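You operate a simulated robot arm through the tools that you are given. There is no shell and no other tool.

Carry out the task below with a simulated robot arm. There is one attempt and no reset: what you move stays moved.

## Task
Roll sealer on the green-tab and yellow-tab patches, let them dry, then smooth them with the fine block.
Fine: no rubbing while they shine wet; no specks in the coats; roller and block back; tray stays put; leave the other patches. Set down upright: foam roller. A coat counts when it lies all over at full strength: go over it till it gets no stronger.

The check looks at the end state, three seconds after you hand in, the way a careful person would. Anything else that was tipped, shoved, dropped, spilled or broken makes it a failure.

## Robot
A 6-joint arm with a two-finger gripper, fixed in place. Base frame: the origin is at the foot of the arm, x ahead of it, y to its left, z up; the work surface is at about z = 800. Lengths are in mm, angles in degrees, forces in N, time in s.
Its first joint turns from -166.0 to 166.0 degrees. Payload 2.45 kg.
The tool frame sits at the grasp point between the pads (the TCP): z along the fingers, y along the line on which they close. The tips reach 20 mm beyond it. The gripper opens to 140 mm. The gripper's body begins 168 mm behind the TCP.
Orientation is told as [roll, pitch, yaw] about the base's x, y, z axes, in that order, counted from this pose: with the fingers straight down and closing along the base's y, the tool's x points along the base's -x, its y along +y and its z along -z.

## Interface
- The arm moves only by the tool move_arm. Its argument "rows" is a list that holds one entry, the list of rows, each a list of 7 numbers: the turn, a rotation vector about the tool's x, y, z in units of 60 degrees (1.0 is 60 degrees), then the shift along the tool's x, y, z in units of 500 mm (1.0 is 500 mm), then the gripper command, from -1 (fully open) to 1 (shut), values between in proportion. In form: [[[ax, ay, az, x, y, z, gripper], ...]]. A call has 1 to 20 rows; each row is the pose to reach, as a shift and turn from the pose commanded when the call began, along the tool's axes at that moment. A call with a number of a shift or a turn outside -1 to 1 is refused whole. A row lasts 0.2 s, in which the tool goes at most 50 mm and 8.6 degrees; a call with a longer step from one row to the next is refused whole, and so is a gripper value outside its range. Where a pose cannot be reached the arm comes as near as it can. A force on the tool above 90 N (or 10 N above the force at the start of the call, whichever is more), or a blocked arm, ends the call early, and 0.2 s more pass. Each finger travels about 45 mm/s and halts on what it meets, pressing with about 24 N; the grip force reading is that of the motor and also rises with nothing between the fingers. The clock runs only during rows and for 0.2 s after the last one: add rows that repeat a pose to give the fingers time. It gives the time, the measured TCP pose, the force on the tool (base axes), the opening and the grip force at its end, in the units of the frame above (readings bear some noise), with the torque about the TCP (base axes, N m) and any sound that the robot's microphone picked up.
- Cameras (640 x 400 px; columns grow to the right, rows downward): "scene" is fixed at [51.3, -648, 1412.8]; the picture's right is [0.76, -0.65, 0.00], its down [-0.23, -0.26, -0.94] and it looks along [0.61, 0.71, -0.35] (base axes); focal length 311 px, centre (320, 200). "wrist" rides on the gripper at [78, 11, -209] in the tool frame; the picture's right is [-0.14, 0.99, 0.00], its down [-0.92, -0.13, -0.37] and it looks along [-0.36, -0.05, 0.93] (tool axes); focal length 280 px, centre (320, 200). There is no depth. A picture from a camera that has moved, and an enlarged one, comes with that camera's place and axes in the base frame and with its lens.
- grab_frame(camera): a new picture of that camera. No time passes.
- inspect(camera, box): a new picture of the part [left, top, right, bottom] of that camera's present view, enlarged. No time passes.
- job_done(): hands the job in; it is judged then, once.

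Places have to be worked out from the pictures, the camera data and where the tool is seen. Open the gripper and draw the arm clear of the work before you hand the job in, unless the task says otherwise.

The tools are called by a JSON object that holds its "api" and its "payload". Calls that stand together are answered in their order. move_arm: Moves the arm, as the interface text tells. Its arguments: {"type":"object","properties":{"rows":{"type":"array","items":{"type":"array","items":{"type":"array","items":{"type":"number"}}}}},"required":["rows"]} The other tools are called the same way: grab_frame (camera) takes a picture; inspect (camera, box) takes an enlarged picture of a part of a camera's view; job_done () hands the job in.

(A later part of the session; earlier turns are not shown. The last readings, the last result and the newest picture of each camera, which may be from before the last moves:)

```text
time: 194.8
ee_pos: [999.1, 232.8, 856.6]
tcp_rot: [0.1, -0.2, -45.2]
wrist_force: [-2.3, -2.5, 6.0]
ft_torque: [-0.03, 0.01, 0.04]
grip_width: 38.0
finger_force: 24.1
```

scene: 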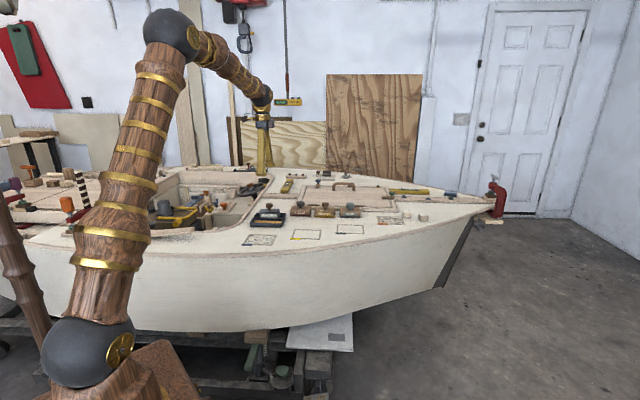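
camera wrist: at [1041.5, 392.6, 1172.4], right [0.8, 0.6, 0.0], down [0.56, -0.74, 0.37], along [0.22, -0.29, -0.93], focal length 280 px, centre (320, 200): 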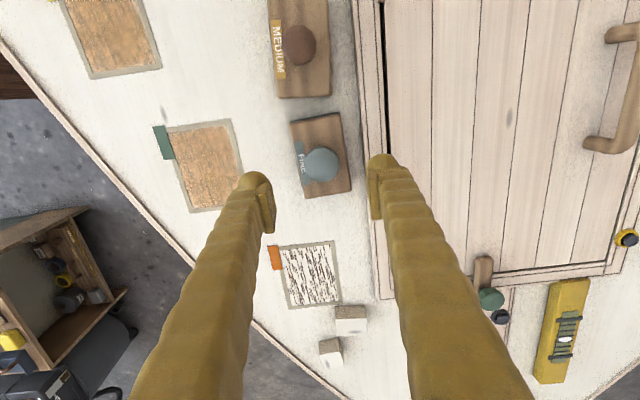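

Contact is back at about 8 N. I'll add a touch more and rub this lane several times.

{"api": "move_arm", "payload": {"rows": [[[0, 0, 0, 0, -0.021, 0.001, 1], [0, 0, 0, 0, -0.042, 0.001, 1], [0, 0, 0, 0, -0.063, 0.001, 1], [0, 0, 0, 0, -0.086, 0.001, 1], [0, 0, 0, 0, -0.063, 0.0012, 1], [0, 0, 0, 0, -0.042, 0.0012, 1], [0, 0, 0, 0, -0.021, 0.0012, 1], [0, 0, 0, 0, 0.002, 0.0012, 1], [0, 0, 0, 0, -0.021, 0.0014, 1], [0, 0, 0, 0, -0.042, 0.0014, 1], [0, 0, 0, 0, -0.063, 0.0014, 1], [0, 0, 0, 0, -0.086, 0.0014, 1], [0, 0, 0, 0, -0.063, 0.0016, 1], [0, 0, 0, 0, -0.042, 0.0016, 1], [0, 0, 0, 0, -0.021, 0.0016, 1], [0, 0, 0, 0, 0.002, 0.0016, 1]]]}}

{"api": "inspect", "payload": {"camera": "scene", "box": [320, 200, 370, 240]}}

{"api": "inspect", "payload": {"camera": "wrist", "box": [180, 40, 460, 280]}}

```text
time: 198.2
ee_pos: [1000.8, 231.5, 855.5]
tcp_rot: [0.1, -0.1, -45.0]
wrist_force: [-0.3, 0.6, 0.5]
ft_torque: [0.03, -0.01, 0.03]
grip_width: 38.0
finger_force: 23.9
```

```text
10.00 times, centred on (345, 220) of scene
camera zoom: at [51.3, -648.0, 1412.8], right [0.76, -0.65, 0.0], down [-0.23, -0.26, -0.94], along [0.61, 0.71, -0.35], focal length 3109 px, centre (70, 0)
```

zoom: 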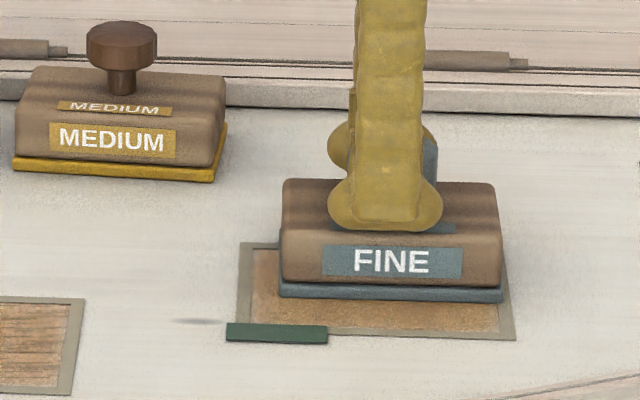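

```text
1.67 times, centred on (320, 160) of wrist
camera zoom: at [952.0, 295.1, 1064.2], right [0.8, 0.6, 0.0], down [0.56, -0.74, 0.37], along [0.22, -0.29, -0.93], focal length 467 px, centre (320, 267)
```

zoom: 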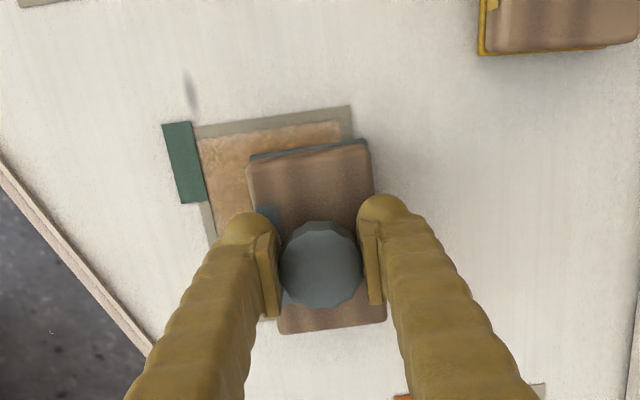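

The exposed part looks smooth. I'll lift and pull back to view the whole patch.

{"api": "move_arm", "payload": {"rows": [[[0, 0, 0, 0, 0, -0.03, 1], [0, 0, 0, 0, 0.05, -0.08, 1], [0, 0, 0, 0, 0.12, -0.08, 1], [0, 0, 0, 0, 0.16, -0.08, 1]]]}}

{"api": "inspect", "payload": {"camera": "scene", "box": [325, 205, 365, 240]}}

{"api": "inspect", "payload": {"camera": "wrist", "box": [140, 60, 300, 200]}}

```text
time: 199.2
ee_pos: [1058.5, 288.3, 894.4]
tcp_rot: [0.1, -0.1, -45.1]
wrist_force: [-0.6, 0.8, -1.1]
ft_torque: [0.04, 0.0, 0.01]
grip_width: 37.9
finger_force: 23.7
```

```text
11.43 times, centred on (345, 222) of scene
camera zoom: at [51.3, -648.0, 1412.8], right [0.76, -0.65, 0.0], down [-0.23, -0.26, -0.94], along [0.61, 0.71, -0.35], focal length 3553 px, centre (34, -57)
```

zoom: 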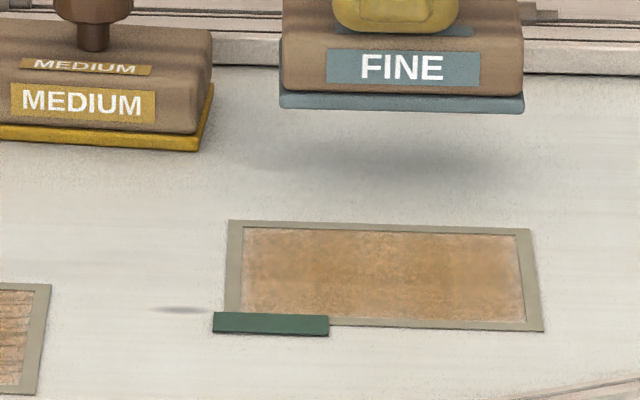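

```text
2.86 times, centred on (220, 130) of wrist
camera zoom: at [1009.5, 351.7, 1104.2], right [0.8, 0.6, 0.0], down [0.56, -0.74, 0.37], along [0.22, -0.29, -0.93], focal length 801 px, centre (606, 400)
```

zoom: 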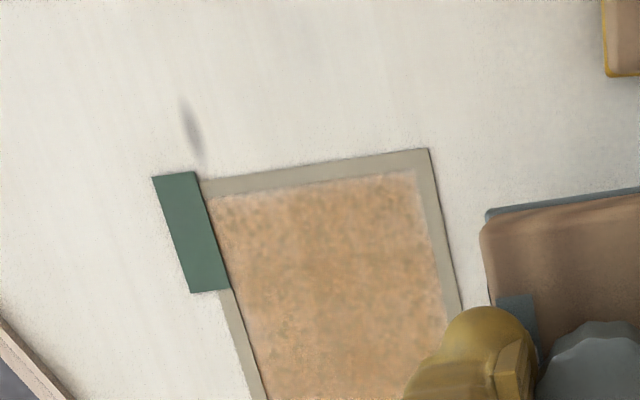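

The grain lines are gone but slight mottling remains. I'll do another round, starting with the -e1 lane, keeping good contact.

{"api": "move_arm", "payload": {"rows": [[[0, 0, 0, 0.01, -0.06, 0, 1], [0, 0, 0, 0.022, -0.12, 0, 1], [0, 0, 0, 0.022, -0.2, 0, 1], [0, 0, 0, 0.022, -0.2, 0.04, 1], [0, 0, 0, 0.022, -0.2, 0.076, 1], [0, 0, 0, 0.022, -0.2, 0.08, 1], [0, 0, 0, 0.022, -0.2, 0.08, 1]]]}}

{"api": "move_arm", "payload": {"rows": [[[0, 0, 0, 0, 0, 0.001, 1], [0, 0, 0, 0, 0, 0.001, 1]]]}}

{"api": "move_arm", "payload": {"rows": [[[0, 0, 0, 0, 0, 0.001, 1], [0, 0, 0, 0, 0, 0.001, 1]]]}}

```text
time: 200.8
ee_pos: [978.3, 224.1, 855.8]
tcp_rot: [0.1, -0.1, -45.2]
wrist_force: [0.7, 0.4, -2.9]
ft_torque: [0.0, -0.01, -0.01]
grip_width: 38.1
finger_force: 23.8
```

```text
time: 201.4
ee_pos: [978.9, 225.0, 855.7]
tcp_rot: [0.1, -0.1, -45.0]
wrist_force: [0.8, 0.4, -1.7]
ft_torque: [0.01, -0.04, 0.02]
grip_width: 38.0
finger_force: 24.0
```

```text
time: 202.0
ee_pos: [977.8, 224.6, 855.3]
tcp_rot: [0.1, -0.1, -45.1]
wrist_force: [0.5, -2.5, 4.4]
ft_torque: [-0.04, 0.04, 0.05]
grip_width: 38.3
finger_force: 24.2
```

Contact at the centre of the lane. I'll press slightly and rub ±22 mm in e2 a few times.

{"api": "move_arm", "payload": {"rows": [[[0, 0, 0, 0, 0, 0.0015, 1], [0, 0, 0, 0, -0.022, 0.0015, 1], [0, 0, 0, 0, -0.044, 0.0015, 1], [0, 0, 0, 0, -0.022, 0.0017, 1], [0, 0, 0, 0, 0, 0.0017, 1], [0, 0, 0, 0, 0.022, 0.0017, 1], [0, 0, 0, 0, 0.044, 0.002, 1], [0, 0, 0, 0, 0.022, 0.002, 1], [0, 0, 0, 0, 0, 0.002, 1], [0, 0, 0, 0, -0.022, 0.002, 1], [0, 0, 0, 0, -0.044, 0.002, 1], [0, 0, 0, 0, -0.022, 0.002, 1], [0, 0, 0, 0, 0, 0.002, 1], [0, 0, 0, 0, 0.022, 0.0022, 1], [0, 0, 0, 0, 0.044, 0.0022, 1], [0, 0, 0, 0, 0.022, 0.0022, 1], [0, 0, 0, 0, 0, 0.0022, 1]]]}}

```text
time: 205.6
ee_pos: [978.8, 226.3, 852.7]
tcp_rot: [0.1, -0.1, -45.1]
wrist_force: [0.2, 0.6, -3.0]
ft_torque: [-0.03, 0.03, -0.03]
grip_width: 36.7
finger_force: 24.1
```

The knob seems to have slid a little in the grip. I'll look at the block's attitude.

{"api": "inspect", "payload": {"camera": "scene", "box": [320, 200, 370, 240]}}

{"api": "inspect", "payload": {"camera": "wrist", "box": [180, 40, 460, 280]}}

```text
10.00 times, centred on (345, 220) of scene
camera zoom: at [51.3, -648.0, 1412.8], right [0.76, -0.65, 0.0], down [-0.23, -0.26, -0.94], along [0.61, 0.71, -0.35], focal length 3109 px, centre (70, 0)
```

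zoom: 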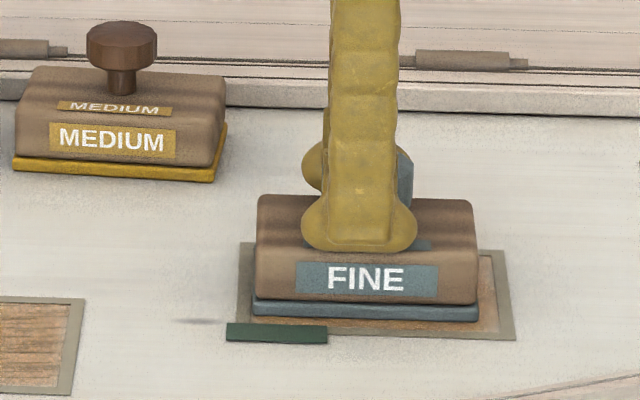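

```text
1.67 times, centred on (320, 160) of wrist
camera zoom: at [930.1, 289.7, 1062.2], right [0.8, 0.6, 0.0], down [0.56, -0.74, 0.37], along [0.22, -0.29, -0.93], focal length 467 px, centre (320, 267)
```

zoom: 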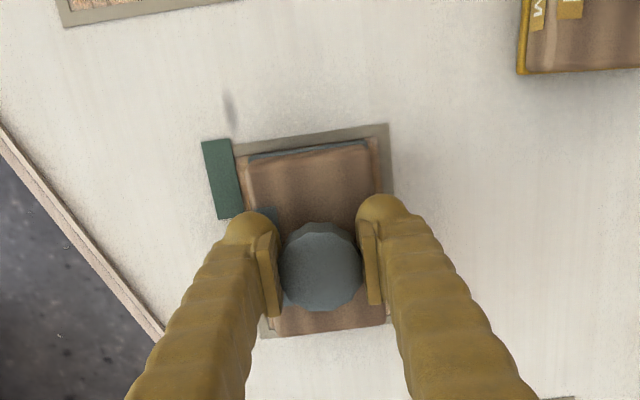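

The block is still nearly level. I'll step down to renew contact.

{"api": "move_arm", "payload": {"rows": [[[0, 0, 0, 0, 0, 0.001, 1], [0, 0, 0, 0, 0, 0.001, 1]]]}}

{"api": "move_arm", "payload": {"rows": [[[0, 0, 0, 0, 0, 0.001, 1], [0, 0, 0, 0, 0, 0.001, 1]]]}}

{"api": "move_arm", "payload": {"rows": [[[0, 0, 0, 0, 0, 0.001, 1], [0, 0, 0, 0, 0, 0.001, 1]]]}}

```text
time: 206.2
ee_pos: [977.7, 226.5, 854.2]
tcp_rot: [0.1, -0.1, -45.1]
wrist_force: [-0.2, -0.2, -1.3]
ft_torque: [0.05, 0.01, -0.01]
grip_width: 37.1
finger_force: 23.9
```

```text
time: 206.8
ee_pos: [978.7, 226.1, 853.9]
tcp_rot: [0.1, -0.2, -45.1]
wrist_force: [-0.6, 1.5, 0.3]
ft_torque: [0.16, 0.0, -0.01]
grip_width: 37.0
finger_force: 24.0
```

```text
time: 207.4
ee_pos: [978.1, 225.4, 852.6]
tcp_rot: [0.2, -0.1, -45.1]
wrist_force: [-2.5, 2.3, 10.0]
ft_torque: [0.38, -0.17, 0.07]
grip_width: 36.7
finger_force: 24.2
```

Contact is about 12 N. I'll press slightly more and rub again in this lane.

{"api": "move_arm", "payload": {"rows": [[[0, 0, 0, 0, 0, 0.0008, 1], [0, 0, 0, 0, -0.022, 0.0008, 1], [0, 0, 0, 0, -0.044, 0.0008, 1], [0, 0, 0, 0, -0.022, 0.0008, 1], [0, 0, 0, 0, 0, 0.0008, 1], [0, 0, 0, 0, 0.022, 0.0008, 1], [0, 0, 0, 0, 0.044, 0.0008, 1], [0, 0, 0, 0, 0.022, 0.0008, 1], [0, 0, 0, 0, 0, 0.0008, 1]]]}}

{"api": "inspect", "payload": {"camera": "scene", "box": [320, 200, 370, 240]}}

```text
time: 209.4
ee_pos: [979.4, 225.5, 852.8]
tcp_rot: [0.2, -0.2, -45.1]
wrist_force: [10.9, 9.2, 32.2]
ft_torque: [0.39, -0.43, 0.0]
grip_width: 37.0
finger_force: 24.1
```

```text
10.00 times, centred on (345, 220) of scene
camera zoom: at [51.3, -648.0, 1412.8], right [0.76, -0.65, 0.0], down [-0.23, -0.26, -0.94], along [0.61, 0.71, -0.35], focal length 3109 px, centre (70, 0)
```

zoom: 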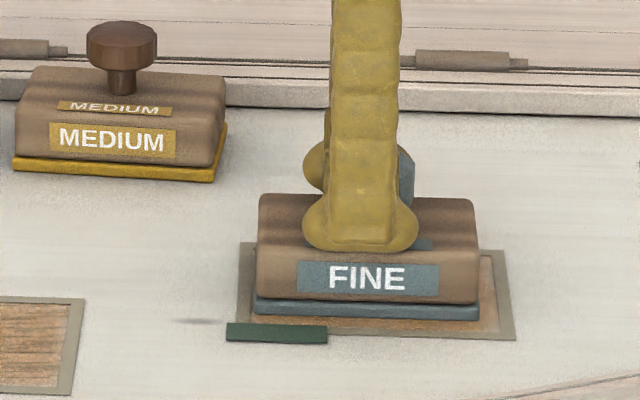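

Firm contact at about 34 N now. I'll ease a bit, slide to the +e1 lane, and rub there.

{"api": "move_arm", "payload": {"rows": [[[0, 0, 0, 0, 0, -0.0008, 1], [0, 0, 0, -0.012, 0, -0.0008, 1], [0, 0, 0, -0.024, 0, -0.0008, 1], [0, 0, 0, -0.024, -0.022, -0.0008, 1], [0, 0, 0, -0.024, -0.044, -0.0008, 1], [0, 0, 0, -0.024, -0.022, -0.0008, 1], [0, 0, 0, -0.024, 0, -0.0008, 1], [0, 0, 0, -0.024, 0.022, -0.0008, 1], [0, 0, 0, -0.024, 0.044, -0.0008, 1], [0, 0, 0, -0.024, 0.022, -0.0008, 1], [0, 0, 0, -0.024, 0, -0.0008, 1], [0, 0, 0, -0.024, -0.022, -0.0008, 1], [0, 0, 0, -0.024, -0.044, -0.0008, 1], [0, 0, 0, -0.024, -0.022, -0.0008, 1], [0, 0, 0, -0.024, 0, -0.0008, 1], [0, 0, 0, -0.024, 0.022, -0.0008, 1], [0, 0, 0, -0.024, 0.044, -0.0008, 1]]]}}

{"api": "move_arm", "payload": {"rows": [[[0, 0, 0, 0, 0, -0.03, 1], [0, 0, 0, 0, 0.05, -0.08, 1], [0, 0, 0, 0, 0.12, -0.08, 1], [0, 0, 0, 0, 0.14, -0.08, 1]]]}}

{"api": "inspect", "payload": {"camera": "scene", "box": [325, 205, 365, 240]}}

{"api": "inspect", "payload": {"camera": "wrist", "box": [140, 60, 300, 200]}}

```text
time: 213.0
ee_pos: [1003.2, 233.0, 852.6]
tcp_rot: [0.0, -0.1, -44.9]
wrist_force: [-7.1, -3.3, 16.5]
ft_torque: [0.21, -0.06, 0.04]
grip_width: 37.1
finger_force: 23.7
```

```text
time: 214.0
ee_pos: [1052.3, 283.3, 892.0]
tcp_rot: [0.0, -0.1, -45.2]
wrist_force: [0.5, 0.2, -1.1]
ft_torque: [0.01, -0.01, -0.01]
grip_width: 37.0
finger_force: 23.8
```

```text
11.43 times, centred on (345, 222) of scene
camera zoom: at [51.3, -648.0, 1412.8], right [0.76, -0.65, 0.0], down [-0.23, -0.26, -0.94], along [0.61, 0.71, -0.35], focal length 3553 px, centre (34, -57)
```

zoom: 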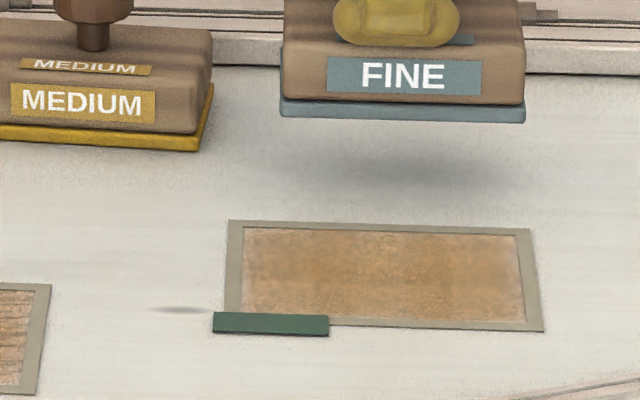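

```text
2.86 times, centred on (220, 130) of wrist
camera zoom: at [1004.6, 346.3, 1101.1], right [0.8, 0.6, 0.0], down [0.56, -0.74, 0.37], along [0.22, -0.29, -0.93], focal length 801 px, centre (606, 400)
```

zoom: 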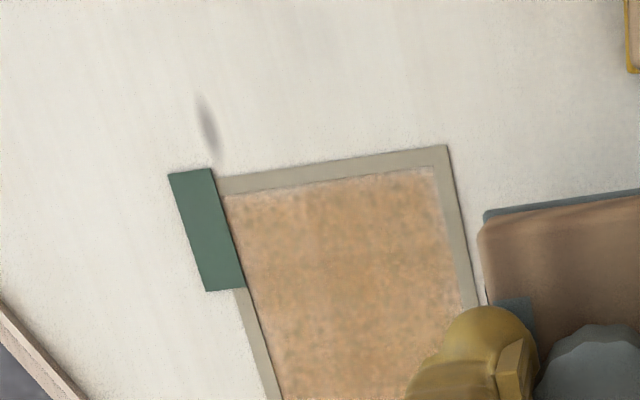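

The patch is smoother still. I'll zoom in on the surface to judge whether any roughness is left.

{"api": "inspect", "payload": {"camera": "scene", "box": [332, 215, 362, 235]}}

{"api": "inspect", "payload": {"camera": "wrist", "box": [185, 95, 265, 165]}}

{"api": "inspect", "payload": {"camera": "scene", "box": [288, 215, 318, 235]}}

```text
16.00 times, centred on (347, 225) of scene
camera zoom: at [51.3, -648.0, 1412.8], right [0.76, -0.65, 0.0], down [-0.23, -0.26, -0.94], along [0.61, 0.71, -0.35], focal length 4974 px, centre (-112, -200)
```

zoom: 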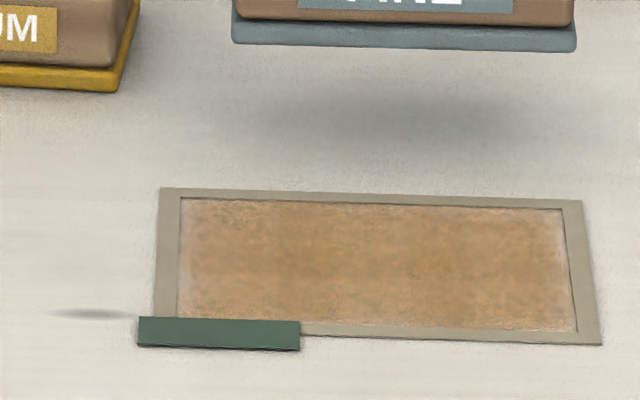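

```text
5.71 times, centred on (225, 130) of wrist
camera zoom: at [1004.6, 346.3, 1101.1], right [0.8, 0.6, 0.0], down [0.56, -0.74, 0.37], along [0.22, -0.29, -0.93], focal length 1602 px, centre (863, 600)
```

zoom: 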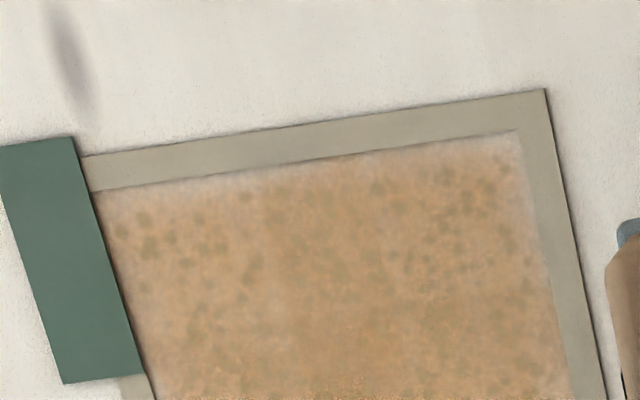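

```text
16.00 times, centred on (303, 225) of scene
camera zoom: at [51.3, -648.0, 1412.8], right [0.76, -0.65, 0.0], down [-0.23, -0.26, -0.94], along [0.61, 0.71, -0.35], focal length 4974 px, centre (592, -200)
```

zoom: 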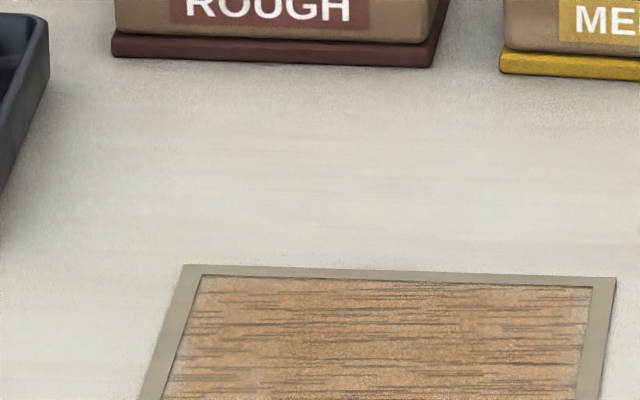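

A few faint spots remain, mostly near the edges where the block rubbed least. I'll do another round with longer strokes, starting with the -e1 lane.

{"api": "move_arm", "payload": {"rows": [[[0, 0, 0, 0.012, -0.06, 0, 1], [0, 0, 0, 0.0246, -0.12, 0, 1], [0, 0, 0, 0.0246, -0.191, 0, 1], [0, 0, 0, 0.0246, -0.191, 0.04, 1], [0, 0, 0, 0.0246, -0.191, 0.074, 1], [0, 0, 0, 0.0246, -0.191, 0.079, 1], [0, 0, 0, 0.0246, -0.191, 0.079, 1]]]}}

{"api": "move_arm", "payload": {"rows": [[[0, 0, 0, 0, 0, 0.001, 1], [0, 0, 0, 0, 0, 0.001, 1]]]}}

{"api": "move_arm", "payload": {"rows": [[[0, 0, 0, 0, 0, 0.001, 1], [0, 0, 0, 0, 0, 0.001, 1]]]}}

```text
time: 215.6
ee_pos: [975.6, 223.6, 852.7]
tcp_rot: [0.2, -0.2, -45.1]
wrist_force: [-7.8, -3.7, 21.8]
ft_torque: [0.42, -0.04, 0.1]
grip_width: 37.0
finger_force: 23.7
```

```text
time: 216.2
ee_pos: [975.7, 223.7, 851.7]
tcp_rot: [0.2, -0.2, -45.2]
wrist_force: [2.9, -9.5, 32.2]
ft_torque: [0.07, -0.32, -0.02]
grip_width: 37.1
finger_force: 24.2
```

```text
time: 216.8
ee_pos: [975.8, 223.3, 852.2]
tcp_rot: [0.2, -0.2, -45.1]
wrist_force: [7.4, -9.5, 43.4]
ft_torque: [0.03, -0.44, 0.01]
grip_width: 37.2
finger_force: 24.3
```

Firm contact. I'll ease slightly and make longer ±27 mm strokes in e2.

{"api": "move_arm", "payload": {"rows": [[[0, 0, 0, 0, 0, -0.0012, 1], [0, 0, 0, 0, -0.027, -0.0012, 1], [0, 0, 0, 0, -0.054, -0.0012, 1], [0, 0, 0, 0, -0.027, -0.0012, 1], [0, 0, 0, 0, 0, -0.0012, 1], [0, 0, 0, 0, 0.027, -0.0012, 1], [0, 0, 0, 0, 0.054, -0.0012, 1], [0, 0, 0, 0, 0.027, -0.0012, 1], [0, 0, 0, 0, 0, -0.0012, 1], [0, 0, 0, 0, -0.027, -0.0012, 1], [0, 0, 0, 0, -0.054, -0.0012, 1], [0, 0, 0, 0, -0.027, -0.0012, 1], [0, 0, 0, 0, 0, -0.0012, 1], [0, 0, 0, 0, 0.027, -0.0012, 1], [0, 0, 0, 0, 0.054, -0.0012, 1], [0, 0, 0, 0, 0.027, -0.0012, 1], [0, 0, 0, 0, 0, -0.0012, 1]]]}}

{"api": "move_arm", "payload": {"rows": [[[0, 0, 0, -0.014, 0, 0, 1], [0, 0, 0, -0.028, 0, 0, 1], [0, 0, 0, -0.028, -0.027, 0, 1], [0, 0, 0, -0.028, -0.054, 0, 1], [0, 0, 0, -0.028, -0.027, 0, 1], [0, 0, 0, -0.028, 0, 0, 1], [0, 0, 0, -0.028, 0.027, 0, 1], [0, 0, 0, -0.028, 0.054, 0, 1], [0, 0, 0, -0.028, 0.027, 0, 1], [0, 0, 0, -0.028, 0, 0, 1], [0, 0, 0, -0.028, -0.027, 0, 1], [0, 0, 0, -0.028, -0.054, 0, 1], [0, 0, 0, -0.028, -0.027, 0, 1], [0, 0, 0, -0.028, 0, 0, 1], [0, 0, 0, -0.028, 0.027, 0, 1], [0, 0, 0, -0.028, 0.054, 0, 1]]]}}

{"api": "move_arm", "payload": {"rows": [[[0, 0, 0, 0, 0, -0.03, 1], [0, 0, 0, 0, 0.05, -0.08, 1], [0, 0, 0, 0, 0.12, -0.08, 1], [0, 0, 0, 0, 0.14, -0.08, 1]]]}}

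{"api": "inspect", "payload": {"camera": "scene", "box": [332, 215, 362, 235]}}

{"api": "inspect", "payload": {"camera": "wrist", "box": [140, 60, 300, 200]}}

```text
time: 220.4
ee_pos: [974.9, 223.6, 852.9]
tcp_rot: [0.2, 0.0, -45.0]
wrist_force: [7.8, 8.9, 30.0]
ft_torque: [0.41, -0.44, -0.03]
grip_width: 37.0
finger_force: 23.8
```

```text
time: 223.8
ee_pos: [1004.7, 232.2, 852.3]
tcp_rot: [0.1, -0.1, -45.1]
wrist_force: [-6.3, -3.9, 20.3]
ft_torque: [0.08, -0.09, 0.04]
grip_width: 37.0
finger_force: 23.9
```

```text
time: 224.8
ee_pos: [1052.2, 281.7, 892.0]
tcp_rot: [0.1, -0.1, -45.1]
wrist_force: [0.6, 0.4, -0.7]
ft_torque: [0.01, 0.02, 0.01]
grip_width: 37.0
finger_force: 24.2
```

```text
16.00 times, centred on (347, 225) of scene
camera zoom: at [51.3, -648.0, 1412.8], right [0.76, -0.65, 0.0], down [-0.23, -0.26, -0.94], along [0.61, 0.71, -0.35], focal length 4974 px, centre (-112, -200)
```

zoom: 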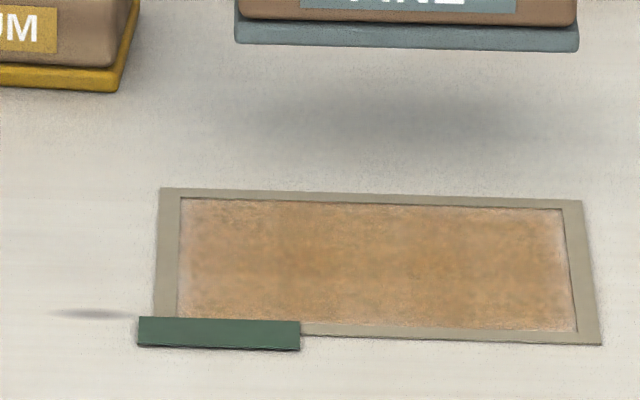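

```text
2.86 times, centred on (220, 130) of wrist
camera zoom: at [1004.8, 345.6, 1101.3], right [0.8, 0.6, 0.0], down [0.56, -0.74, 0.37], along [0.22, -0.29, -0.93], focal length 801 px, centre (606, 400)
```

zoom: 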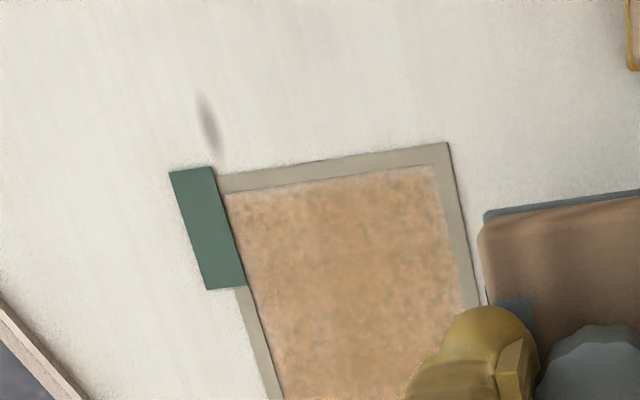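

I'll compare the same close-up region with the earlier one.

{"api": "inspect", "payload": {"camera": "wrist", "box": [185, 95, 265, 165]}}

{"api": "inspect", "payload": {"camera": "wrist", "box": [190, 130, 270, 200]}}

```text
5.71 times, centred on (225, 130) of wrist
camera zoom: at [1004.8, 345.6, 1101.3], right [0.8, 0.6, 0.0], down [0.56, -0.74, 0.37], along [0.22, -0.29, -0.93], focal length 1602 px, centre (863, 600)
```

zoom: 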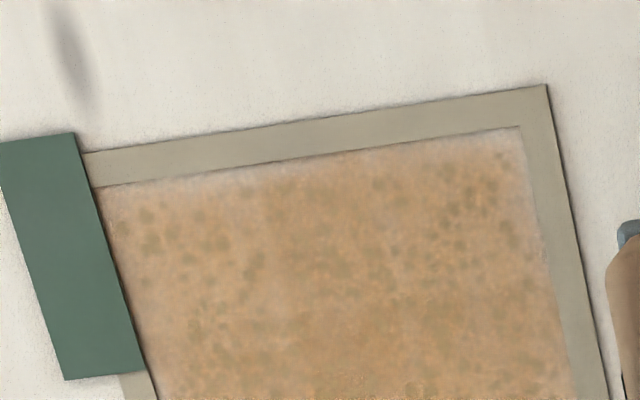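

```text
5.71 times, centred on (230, 165) of wrist
camera zoom: at [1004.8, 345.6, 1101.3], right [0.8, 0.6, 0.0], down [0.56, -0.74, 0.37], along [0.22, -0.29, -0.93], focal length 1602 px, centre (834, 400)
```

zoom: 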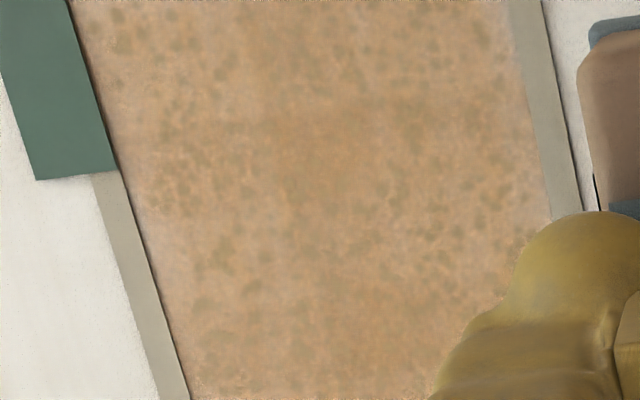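

The remaining marks are in the same places as before, so rubbing no longer changes them and smoothing is done there. I'll move toward yellow and look at its surface up close before sanding it.

{"api": "move_arm", "payload": {"rows": [[[0, 0, 0, 0.08, -0.0172, 0, 1], [0, 0, 0, 0.16, -0.0344, 0, 1], [0, 0, 0, 0.24, -0.0516, 0, 1], [0, 0, 0, 0.32, -0.0688, 0, 1], [0, 0, 0, 0.392, -0.086, 0, 1], [0, 0, 0, 0.392, -0.086, 0, 1]]]}}

{"api": "inspect", "payload": {"camera": "wrist", "box": [160, 60, 320, 200]}}

{"api": "inspect", "payload": {"camera": "scene", "box": [332, 215, 362, 235]}}

{"api": "inspect", "payload": {"camera": "scene", "box": [288, 218, 318, 238]}}

```text
time: 226.2
ee_pos: [885.5, 391.6, 892.6]
tcp_rot: [0.1, -0.1, -45.1]
wrist_force: [0.1, 0.2, -2.0]
ft_torque: [0.02, 0.02, 0.03]
grip_width: 36.9
finger_force: 23.7
```

```text
2.86 times, centred on (240, 130) of wrist
camera zoom: at [837.1, 454.6, 1101.8], right [0.8, 0.6, 0.0], down [0.56, -0.74, 0.37], along [0.22, -0.29, -0.93], focal length 801 px, centre (549, 400)
```

zoom: 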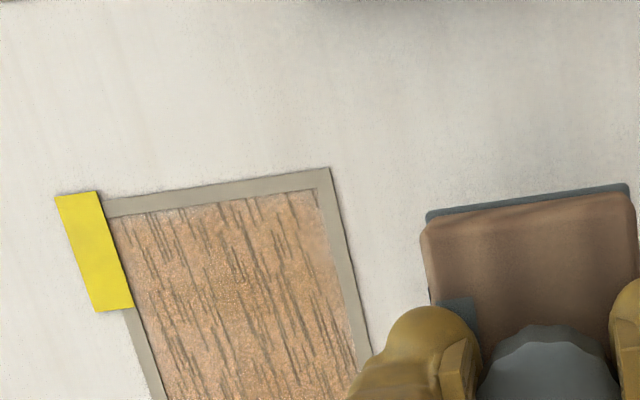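

```text
16.00 times, centred on (347, 225) of scene
camera zoom: at [51.3, -648.0, 1412.8], right [0.76, -0.65, 0.0], down [-0.23, -0.26, -0.94], along [0.61, 0.71, -0.35], focal length 4974 px, centre (-112, -200)
```

zoom: 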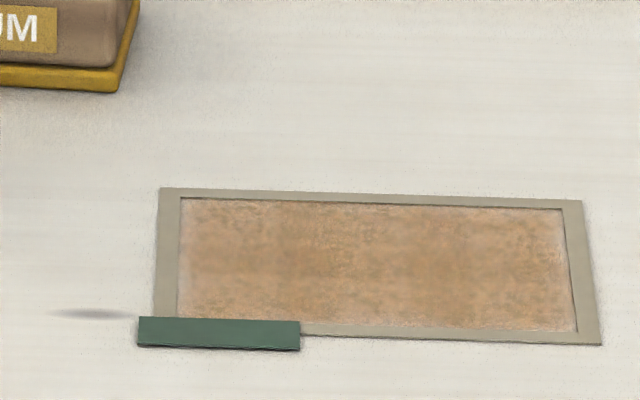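

```text
16.00 times, centred on (303, 228) of scene
camera zoom: at [51.3, -648.0, 1412.8], right [0.76, -0.65, 0.0], down [-0.23, -0.26, -0.94], along [0.61, 0.71, -0.35], focal length 4974 px, centre (592, -248)
```

zoom: 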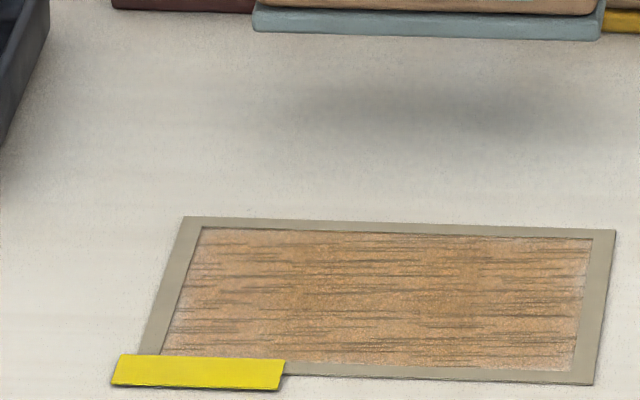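

Yellow shows the same raised-grain dashes that green had. I'll bring the block onto yellow, -e1 lane, and lower to contact.

{"api": "move_arm", "payload": {"rows": [[[0, 0, 0, 0.004, -0.08, 0, 1], [0, 0, 0, 0.008, -0.16, 0, 1], [0, 0, 0, 0.012, -0.236, 0, 1], [0, 0, 0, 0.012, -0.236, 0.04, 1], [0, 0, 0, 0.012, -0.236, 0.07, 1], [0, 0, 0, 0.012, -0.236, 0.074, 1], [0, 0, 0, 0.012, -0.236, 0.074, 1]]]}}

{"api": "inspect", "payload": {"camera": "scene", "box": [280, 205, 330, 245]}}

{"api": "inspect", "payload": {"camera": "wrist", "box": [180, 40, 460, 280]}}

```text
time: 227.8
ee_pos: [796.7, 311.0, 853.6]
tcp_rot: [0.0, -0.1, -45.1]
wrist_force: [-0.2, -0.3, -1.7]
ft_torque: [0.04, 0.05, -0.01]
grip_width: 37.0
finger_force: 24.0
```

```text
10.00 times, centred on (305, 225) of scene
camera zoom: at [51.3, -648.0, 1412.8], right [0.76, -0.65, 0.0], down [-0.23, -0.26, -0.94], along [0.61, 0.71, -0.35], focal length 3109 px, centre (470, -50)
```

zoom: 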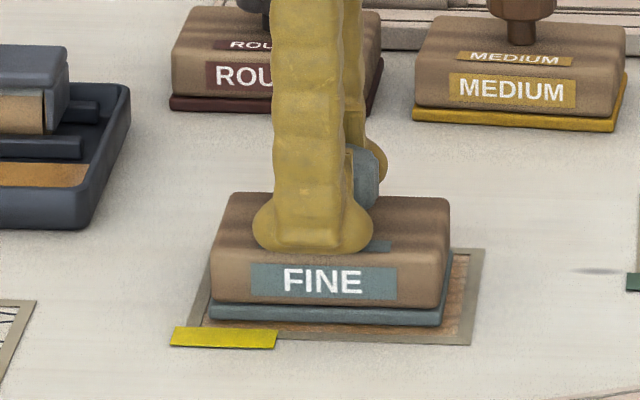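

```text
1.67 times, centred on (320, 160) of wrist
camera zoom: at [749.0, 374.5, 1063.5], right [0.8, 0.6, 0.0], down [0.56, -0.74, 0.37], along [0.22, -0.29, -0.93], focal length 467 px, centre (320, 267)
```

zoom: 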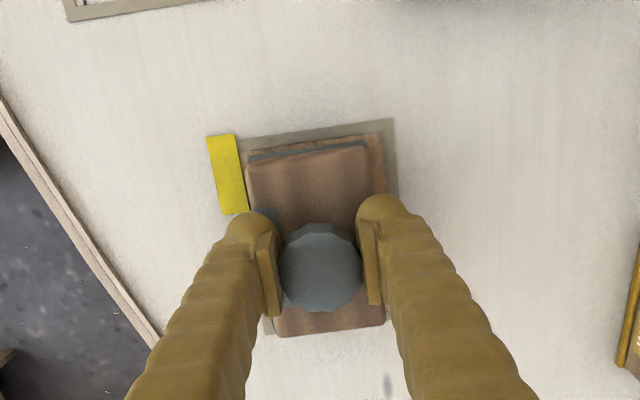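

The block is over yellow and level. I'll step down to contact.

{"api": "move_arm", "payload": {"rows": [[[0, 0, 0, 0, 0, 0.0015, 1], [0, 0, 0, 0, 0, 0.0015, 1]]]}}

{"api": "move_arm", "payload": {"rows": [[[0, 0, 0, 0, 0, 0.001, 1], [0, 0, 0, 0, 0, 0.001, 1]]]}}

{"api": "move_arm", "payload": {"rows": [[[0, 0, 0, 0, 0, 0.001, 1], [0, 0, 0, 0, 0, 0.001, 1]]]}}

```text
time: 228.4
ee_pos: [796.6, 311.7, 854.0]
tcp_rot: [0.1, 0.0, -45.2]
wrist_force: [0.7, 0.1, -0.8]
ft_torque: [0.04, 0.0, 0.01]
grip_width: 36.9
finger_force: 24.0
```

```text
time: 229.0
ee_pos: [798.3, 311.4, 852.5]
tcp_rot: [0.1, -0.1, -45.1]
wrist_force: [-0.2, 0.2, 1.8]
ft_torque: [0.21, 0.06, 0.05]
grip_width: 37.1
finger_force: 24.2
```

```text
time: 229.6
ee_pos: [797.1, 312.1, 852.5]
tcp_rot: [0.0, 0.0, -45.0]
wrist_force: [-0.8, -2.1, 6.5]
ft_torque: [0.33, 0.14, 0.09]
grip_width: 36.9
finger_force: 23.8
```

Contact. I'll press to about 20–30 N and rub ±25 mm in e2.

{"api": "move_arm", "payload": {"rows": [[[0, 0, 0, 0, 0, 0.001, 1], [0, 0, 0, 0, 0, 0.0016, 1], [0, 0, 0, 0, -0.025, 0.0016, 1], [0, 0, 0, 0, -0.05, 0.0016, 1], [0, 0, 0, 0, -0.025, 0.0016, 1], [0, 0, 0, 0, 0, 0.0016, 1], [0, 0, 0, 0, 0.025, 0.0016, 1], [0, 0, 0, 0, 0.05, 0.0016, 1], [0, 0, 0, 0, 0.025, 0.0016, 1], [0, 0, 0, 0, 0, 0.0016, 1], [0, 0, 0, 0, -0.025, 0.0016, 1], [0, 0, 0, 0, -0.05, 0.0016, 1], [0, 0, 0, 0, -0.025, 0.0016, 1], [0, 0, 0, 0, 0, 0.0016, 1], [0, 0, 0, 0, 0.025, 0.0016, 1], [0, 0, 0, 0, 0.05, 0.0016, 1]]]}}

{"api": "inspect", "payload": {"camera": "wrist", "box": [180, 40, 340, 180]}}

{"api": "inspect", "payload": {"camera": "scene", "box": [280, 205, 330, 245]}}

```text
time: 232.9
ee_pos: [803.9, 318.5, 853.4]
tcp_rot: [-0.3, 0.1, -45.1]
wrist_force: [-21.4, -14.7, 24.7]
ft_torque: [-0.38, 0.36, -0.08]
grip_width: 37.2
finger_force: 23.5
stopped in row 16: the force on the tool passed its limit at 108 N (the readings are from after the stop); the commanded pose is now the measured one
```

```text
2.86 times, centred on (260, 110) of wrist
camera zoom: at [757.8, 383.3, 1061.8], right [0.8, 0.6, -0.01], down [0.56, -0.74, 0.37], along [0.22, -0.3, -0.93], focal length 801 px, centre (491, 457)
```

zoom: 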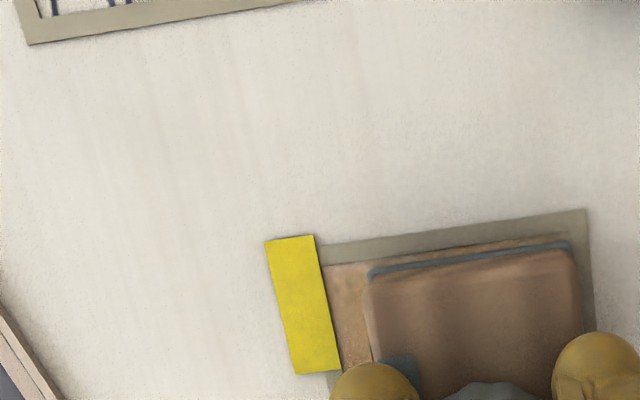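

```text
10.00 times, centred on (305, 225) of scene
camera zoom: at [51.3, -648.0, 1412.8], right [0.76, -0.65, 0.0], down [-0.23, -0.26, -0.94], along [0.61, 0.71, -0.35], focal length 3109 px, centre (470, -50)
```

zoom: 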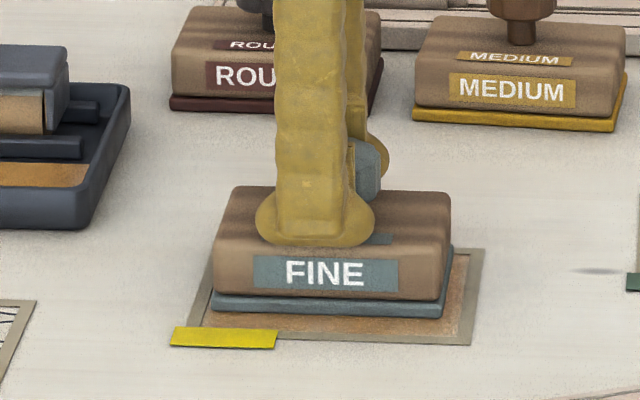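

A friction spike stopped the last stroke, though the coat is smoothing. I'll lift to relieve and re-approach on the +e1 lane with lighter pressure.

{"api": "move_arm", "payload": {"rows": [[[0, 0, 0, 0, 0, -0.01, 1], [0, 0, 0, 0, 0, -0.02, 1], [0, 0, 0, -0.024, -0.01, -0.02, 1], [0, 0, 0, -0.024, -0.01, -0.006, 1], [0, 0, 0, -0.024, -0.01, -0.002, 1], [0, 0, 0, -0.024, -0.01, -0.002, 1]]]}}

{"api": "inspect", "payload": {"camera": "wrist", "box": [180, 40, 460, 280]}}

{"api": "inspect", "payload": {"camera": "scene", "box": [280, 205, 330, 245]}}

```text
time: 234.3
ee_pos: [810.5, 306.4, 853.2]
tcp_rot: [-0.3, 0.0, -45.1]
wrist_force: [-1.0, -6.6, 17.6]
ft_torque: [0.38, -0.03, -0.01]
grip_width: 37.1
finger_force: 24.0
```

```text
1.67 times, centred on (320, 160) of wrist
camera zoom: at [763.7, 371.0, 1062.7], right [0.8, 0.6, -0.01], down [0.56, -0.74, 0.37], along [0.22, -0.3, -0.93], focal length 467 px, centre (320, 267)
```

zoom: 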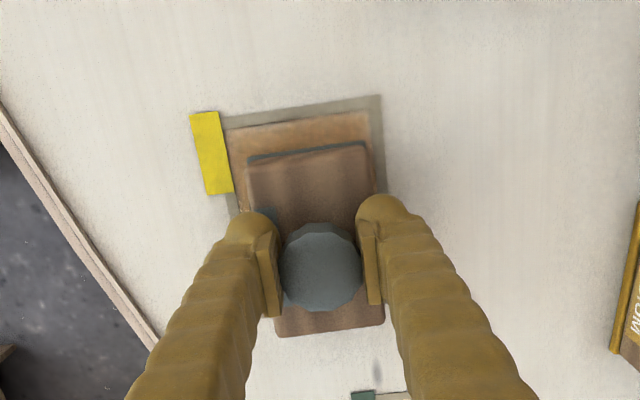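

```text
10.00 times, centred on (305, 225) of scene
camera zoom: at [51.3, -648.0, 1412.8], right [0.76, -0.65, 0.0], down [-0.23, -0.26, -0.94], along [0.61, 0.71, -0.35], focal length 3109 px, centre (470, -50)
```

zoom: 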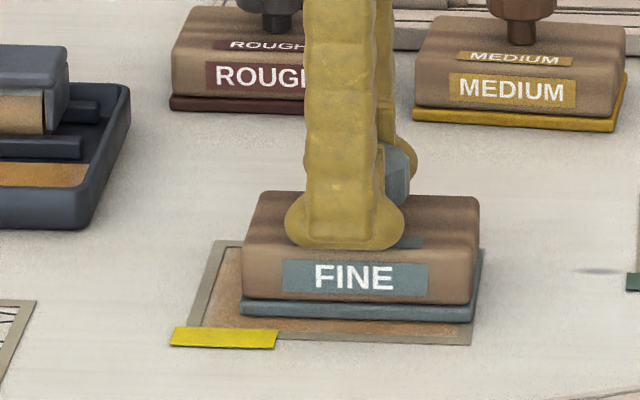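

Contact is about 18 N on the +e1 lane. I'll rub here with moderate strokes.

{"api": "move_arm", "payload": {"rows": [[[0, 0, 0, 0, -0.02, 0, 1], [0, 0, 0, 0, -0.04, 0, 1], [0, 0, 0, 0, -0.06, 0, 1], [0, 0, 0, 0, -0.04, -0.0004, 1], [0, 0, 0, 0, -0.02, -0.0004, 1], [0, 0, 0, 0, 0, -0.0006, 1], [0, 0, 0, 0, 0.02, -0.0006, 1], [0, 0, 0, 0, 0.04, -0.0006, 1], [0, 0, 0, 0, 0.02, 0, 1], [0, 0, 0, 0, 0, 0, 1], [0, 0, 0, 0, -0.02, 0, 1], [0, 0, 0, 0, -0.04, 0, 1], [0, 0, 0, 0, -0.06, 0, 1], [0, 0, 0, 0, -0.04, -0.0004, 1], [0, 0, 0, 0, -0.02, -0.0004, 1], [0, 0, 0, 0, 0, -0.0006, 1], [0, 0, 0, 0, 0.02, -0.0006, 1], [0, 0, 0, 0, 0.04, -0.0006, 1]]]}}

{"api": "inspect", "payload": {"camera": "scene", "box": [280, 205, 330, 245]}}

```text
time: 238.1
ee_pos: [825.4, 321.3, 856.6]
tcp_rot: [-0.3, 0.0, -45.0]
wrist_force: [-37.9, -31.6, 66.6]
ft_torque: [-1.09, 1.29, -0.54]
grip_width: 60.5
finger_force: 24.2
```

```text
10.00 times, centred on (305, 225) of scene
camera zoom: at [51.3, -648.0, 1412.8], right [0.76, -0.65, 0.0], down [-0.23, -0.26, -0.94], along [0.61, 0.71, -0.35], focal length 3109 px, centre (470, -50)
```

zoom: 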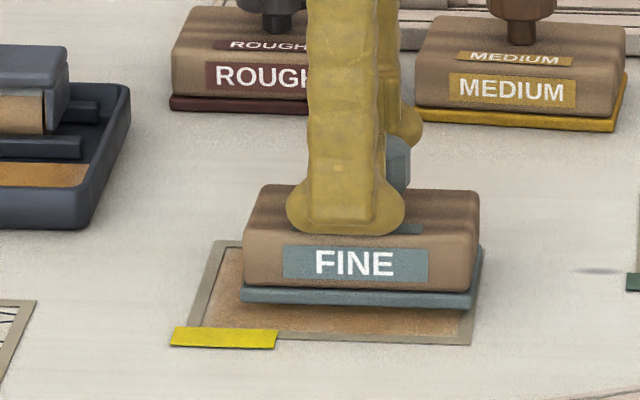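

The grip got forced open to 60 mm as the block tilted under the fingers. I'll back off immediately: reverse the last stroke a little and ease upward.

{"api": "move_arm", "payload": {"rows": [[[0, 0, 0, 0, -0.02, -0.001, 1], [0, 0, 0, 0, -0.036, -0.003, 1], [0, 0, 0, 0, -0.036, -0.005, 1]]]}}

{"api": "inspect", "payload": {"camera": "scene", "box": [280, 205, 330, 245]}}

{"api": "inspect", "payload": {"camera": "wrist", "box": [180, 40, 460, 280]}}

```text
time: 238.9
ee_pos: [812.1, 309.0, 856.2]
tcp_rot: [-0.4, 0.0, -45.1]
wrist_force: [0.4, -0.3, -1.9]
ft_torque: [0.04, 0.0, -0.01]
grip_width: 36.4
finger_force: 24.0
```

```text
10.00 times, centred on (305, 225) of scene
camera zoom: at [51.3, -648.0, 1412.8], right [0.76, -0.65, 0.0], down [-0.23, -0.26, -0.94], along [0.61, 0.71, -0.35], focal length 3109 px, centre (470, -50)
```

zoom: 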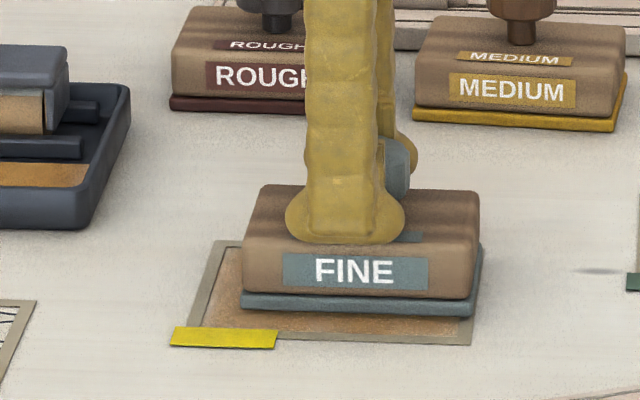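

```text
1.67 times, centred on (320, 160) of wrist
camera zoom: at [765.6, 372.7, 1064.1], right [0.8, 0.6, -0.01], down [0.56, -0.74, 0.37], along [0.22, -0.3, -0.93], focal length 467 px, centre (320, 267)
```

zoom: 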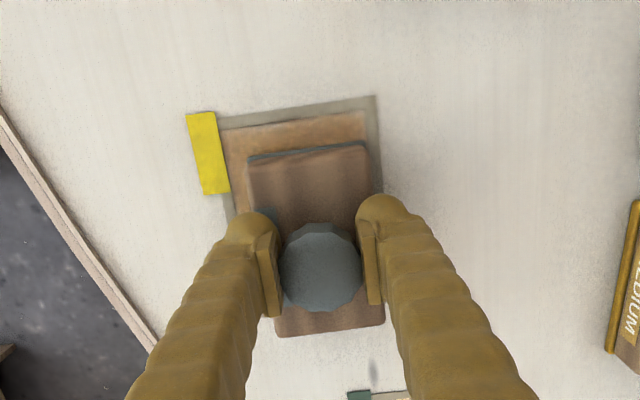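

The grip recovered and the block is held squarely again. I'll lift and pull back to view yellow.

{"api": "move_arm", "payload": {"rows": [[[0, 0, 0, 0, 0, -0.03, 1], [0, 0, 0, 0, 0.06, -0.08, 1], [0, 0, 0, 0, 0.14, -0.08, 1], [0, 0, 0, 0, 0.2, -0.08, 1]]]}}

{"api": "inspect", "payload": {"camera": "scene", "box": [288, 215, 318, 238]}}

{"api": "inspect", "payload": {"camera": "wrist", "box": [150, 90, 310, 220]}}

```text
time: 239.9
ee_pos: [883.8, 380.0, 896.3]
tcp_rot: [-0.5, -0.1, -45.1]
wrist_force: [-0.5, -0.2, -2.3]
ft_torque: [0.02, -0.02, 0.0]
grip_width: 36.5
finger_force: 23.9
```

```text
16.00 times, centred on (303, 226) of scene
camera zoom: at [51.3, -648.0, 1412.8], right [0.76, -0.65, 0.0], down [-0.23, -0.26, -0.94], along [0.61, 0.71, -0.35], focal length 4974 px, centre (592, -224)
```

zoom: 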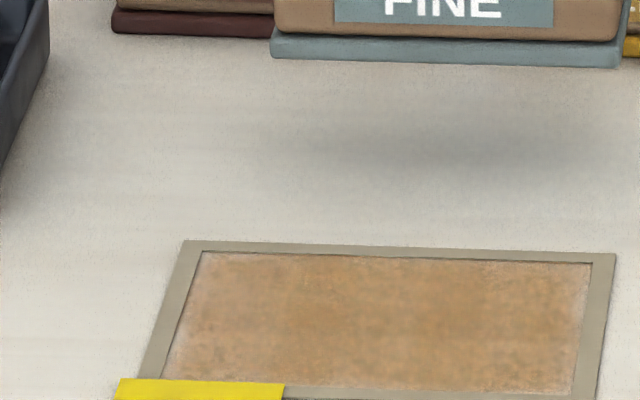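

```text
3.08 times, centred on (230, 155) of wrist
camera zoom: at [837.4, 445.0, 1104.9], right [0.8, 0.6, -0.01], down [0.56, -0.74, 0.37], along [0.22, -0.3, -0.93], focal length 863 px, centre (597, 338)
```

zoom: 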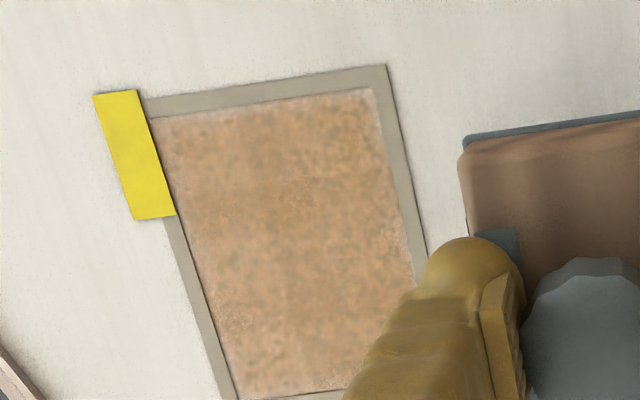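

Both patches now share the same smooth, slightly mottled look. I'll zoom in on yellow to be sure no grain dashes remain.

{"api": "inspect", "payload": {"camera": "wrist", "box": [175, 100, 255, 170]}}

{"api": "inspect", "payload": {"camera": "scene", "box": [290, 222, 318, 238]}}

{"api": "inspect", "payload": {"camera": "wrist", "box": [170, 150, 270, 230]}}

```text
5.71 times, centred on (215, 135) of wrist
camera zoom: at [837.4, 445.0, 1104.9], right [0.8, 0.6, -0.01], down [0.56, -0.74, 0.37], along [0.22, -0.3, -0.93], focal length 1602 px, centre (920, 571)
```

zoom: 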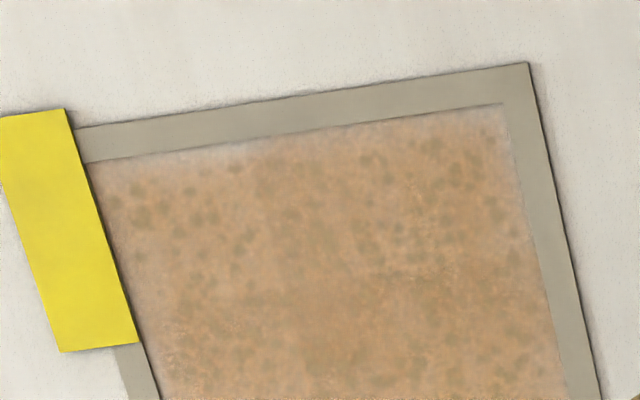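

```text
16.00 times, centred on (304, 230) of scene
camera zoom: at [51.3, -648.0, 1412.8], right [0.76, -0.65, 0.0], down [-0.23, -0.26, -0.94], along [0.61, 0.71, -0.35], focal length 4974 px, centre (576, -280)
```

zoom: 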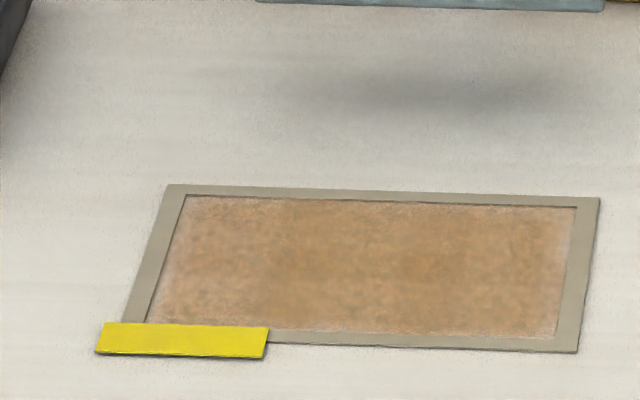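

```text
5.00 times, centred on (220, 190) of wrist
camera zoom: at [837.4, 445.0, 1104.9], right [0.8, 0.6, -0.01], down [0.56, -0.74, 0.37], along [0.22, -0.3, -0.93], focal length 1402 px, centre (820, 250)
```

zoom: 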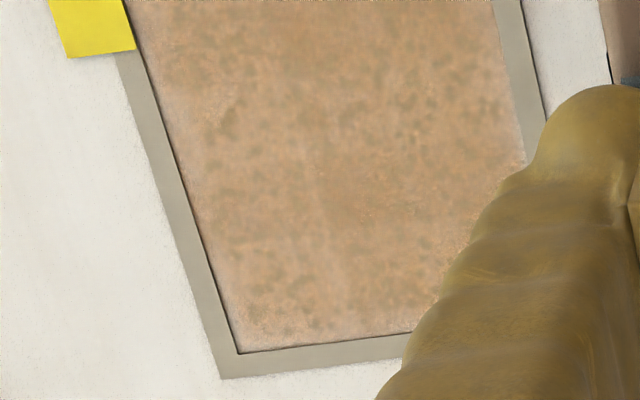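

The texture matches green's, though the faint spots look slightly stronger than green's last state, so a bit more rubbing won't hurt. I'll use short strokes along the block's long axis (e1), which are far more stable, and correct the small tool tilt.

{"api": "move_arm", "payload": {"rows": [[[-0.0059, 0.0059, 0, 0.005, -0.08, 0, 1], [-0.0059, 0.0059, 0, 0.01, -0.16, 0, 1], [-0.0059, 0.0059, 0, 0.0154, -0.245, 0, 1], [-0.0059, 0.0059, 0, 0.0154, -0.245, 0.05, 1], [-0.0059, 0.0059, 0, 0.0154, -0.245, 0.078, 1], [-0.0059, 0.0059, 0, 0.0154, -0.245, 0.082, 1], [-0.0059, 0.0059, 0, 0.0154, -0.245, 0.082, 1]]]}}

{"api": "move_arm", "payload": {"rows": [[[0, 0, 0, 0, 0, 0.001, 1], [0, 0, 0, 0, 0, 0.001, 1]]]}}

{"api": "move_arm", "payload": {"rows": [[[0, 0, 0, 0, 0, 0.001, 1], [0, 0, 0, 0, 0, 0.001, 1]]]}}

```text
time: 241.5
ee_pos: [791.2, 297.7, 853.4]
tcp_rot: [0.0, 0.4, -45.1]
wrist_force: [-0.6, 0.6, -1.5]
ft_torque: [0.0, 0.03, 0.04]
grip_width: 36.9
finger_force: 24.7
```

```text
time: 242.1
ee_pos: [791.3, 298.2, 853.7]
tcp_rot: [0.0, 0.5, -45.1]
wrist_force: [0.7, 0.5, -2.5]
ft_torque: [0.01, 0.02, 0.03]
grip_width: 36.7
finger_force: 23.6
```

```text
time: 242.7
ee_pos: [790.3, 298.4, 854.7]
tcp_rot: [0.0, 0.4, -45.1]
wrist_force: [-1.3, -1.6, 5.1]
ft_torque: [-0.15, -0.38, -0.01]
grip_width: 36.7
finger_force: 23.7
```

Contact. I'll make e1 strokes of ±12 mm here, then step across in e2 and repeat.

{"api": "move_arm", "payload": {"rows": [[[0, 0, 0, 0, 0, 0.0012, 1], [0, 0, 0, 0.024, 0, 0.0012, 1], [0, 0, 0, 0, 0, 0.0012, 1], [0, 0, 0, -0.024, 0, 0.0012, 1], [0, 0, 0, 0, 0, 0.0012, 1], [0, 0, 0, 0.024, 0, 0.0012, 1], [0, 0, 0, 0, 0, 0.0012, 1], [0, 0, 0, -0.024, 0, 0.0012, 1], [0, 0, 0, 0, 0, 0.0012, 1], [0, 0, 0, 0.024, 0, 0.0012, 1], [0, 0, 0, 0, 0, 0.0012, 1], [0, 0, 0, -0.024, 0, 0.0012, 1], [0, 0, 0, 0, 0, 0.0012, 1]]]}}

```text
time: 245.5
ee_pos: [790.9, 298.9, 852.8]
tcp_rot: [0.0, 0.4, -45.1]
wrist_force: [4.9, -4.0, 14.1]
ft_torque: [0.23, -0.53, -0.14]
grip_width: 36.9
finger_force: 24.0
```

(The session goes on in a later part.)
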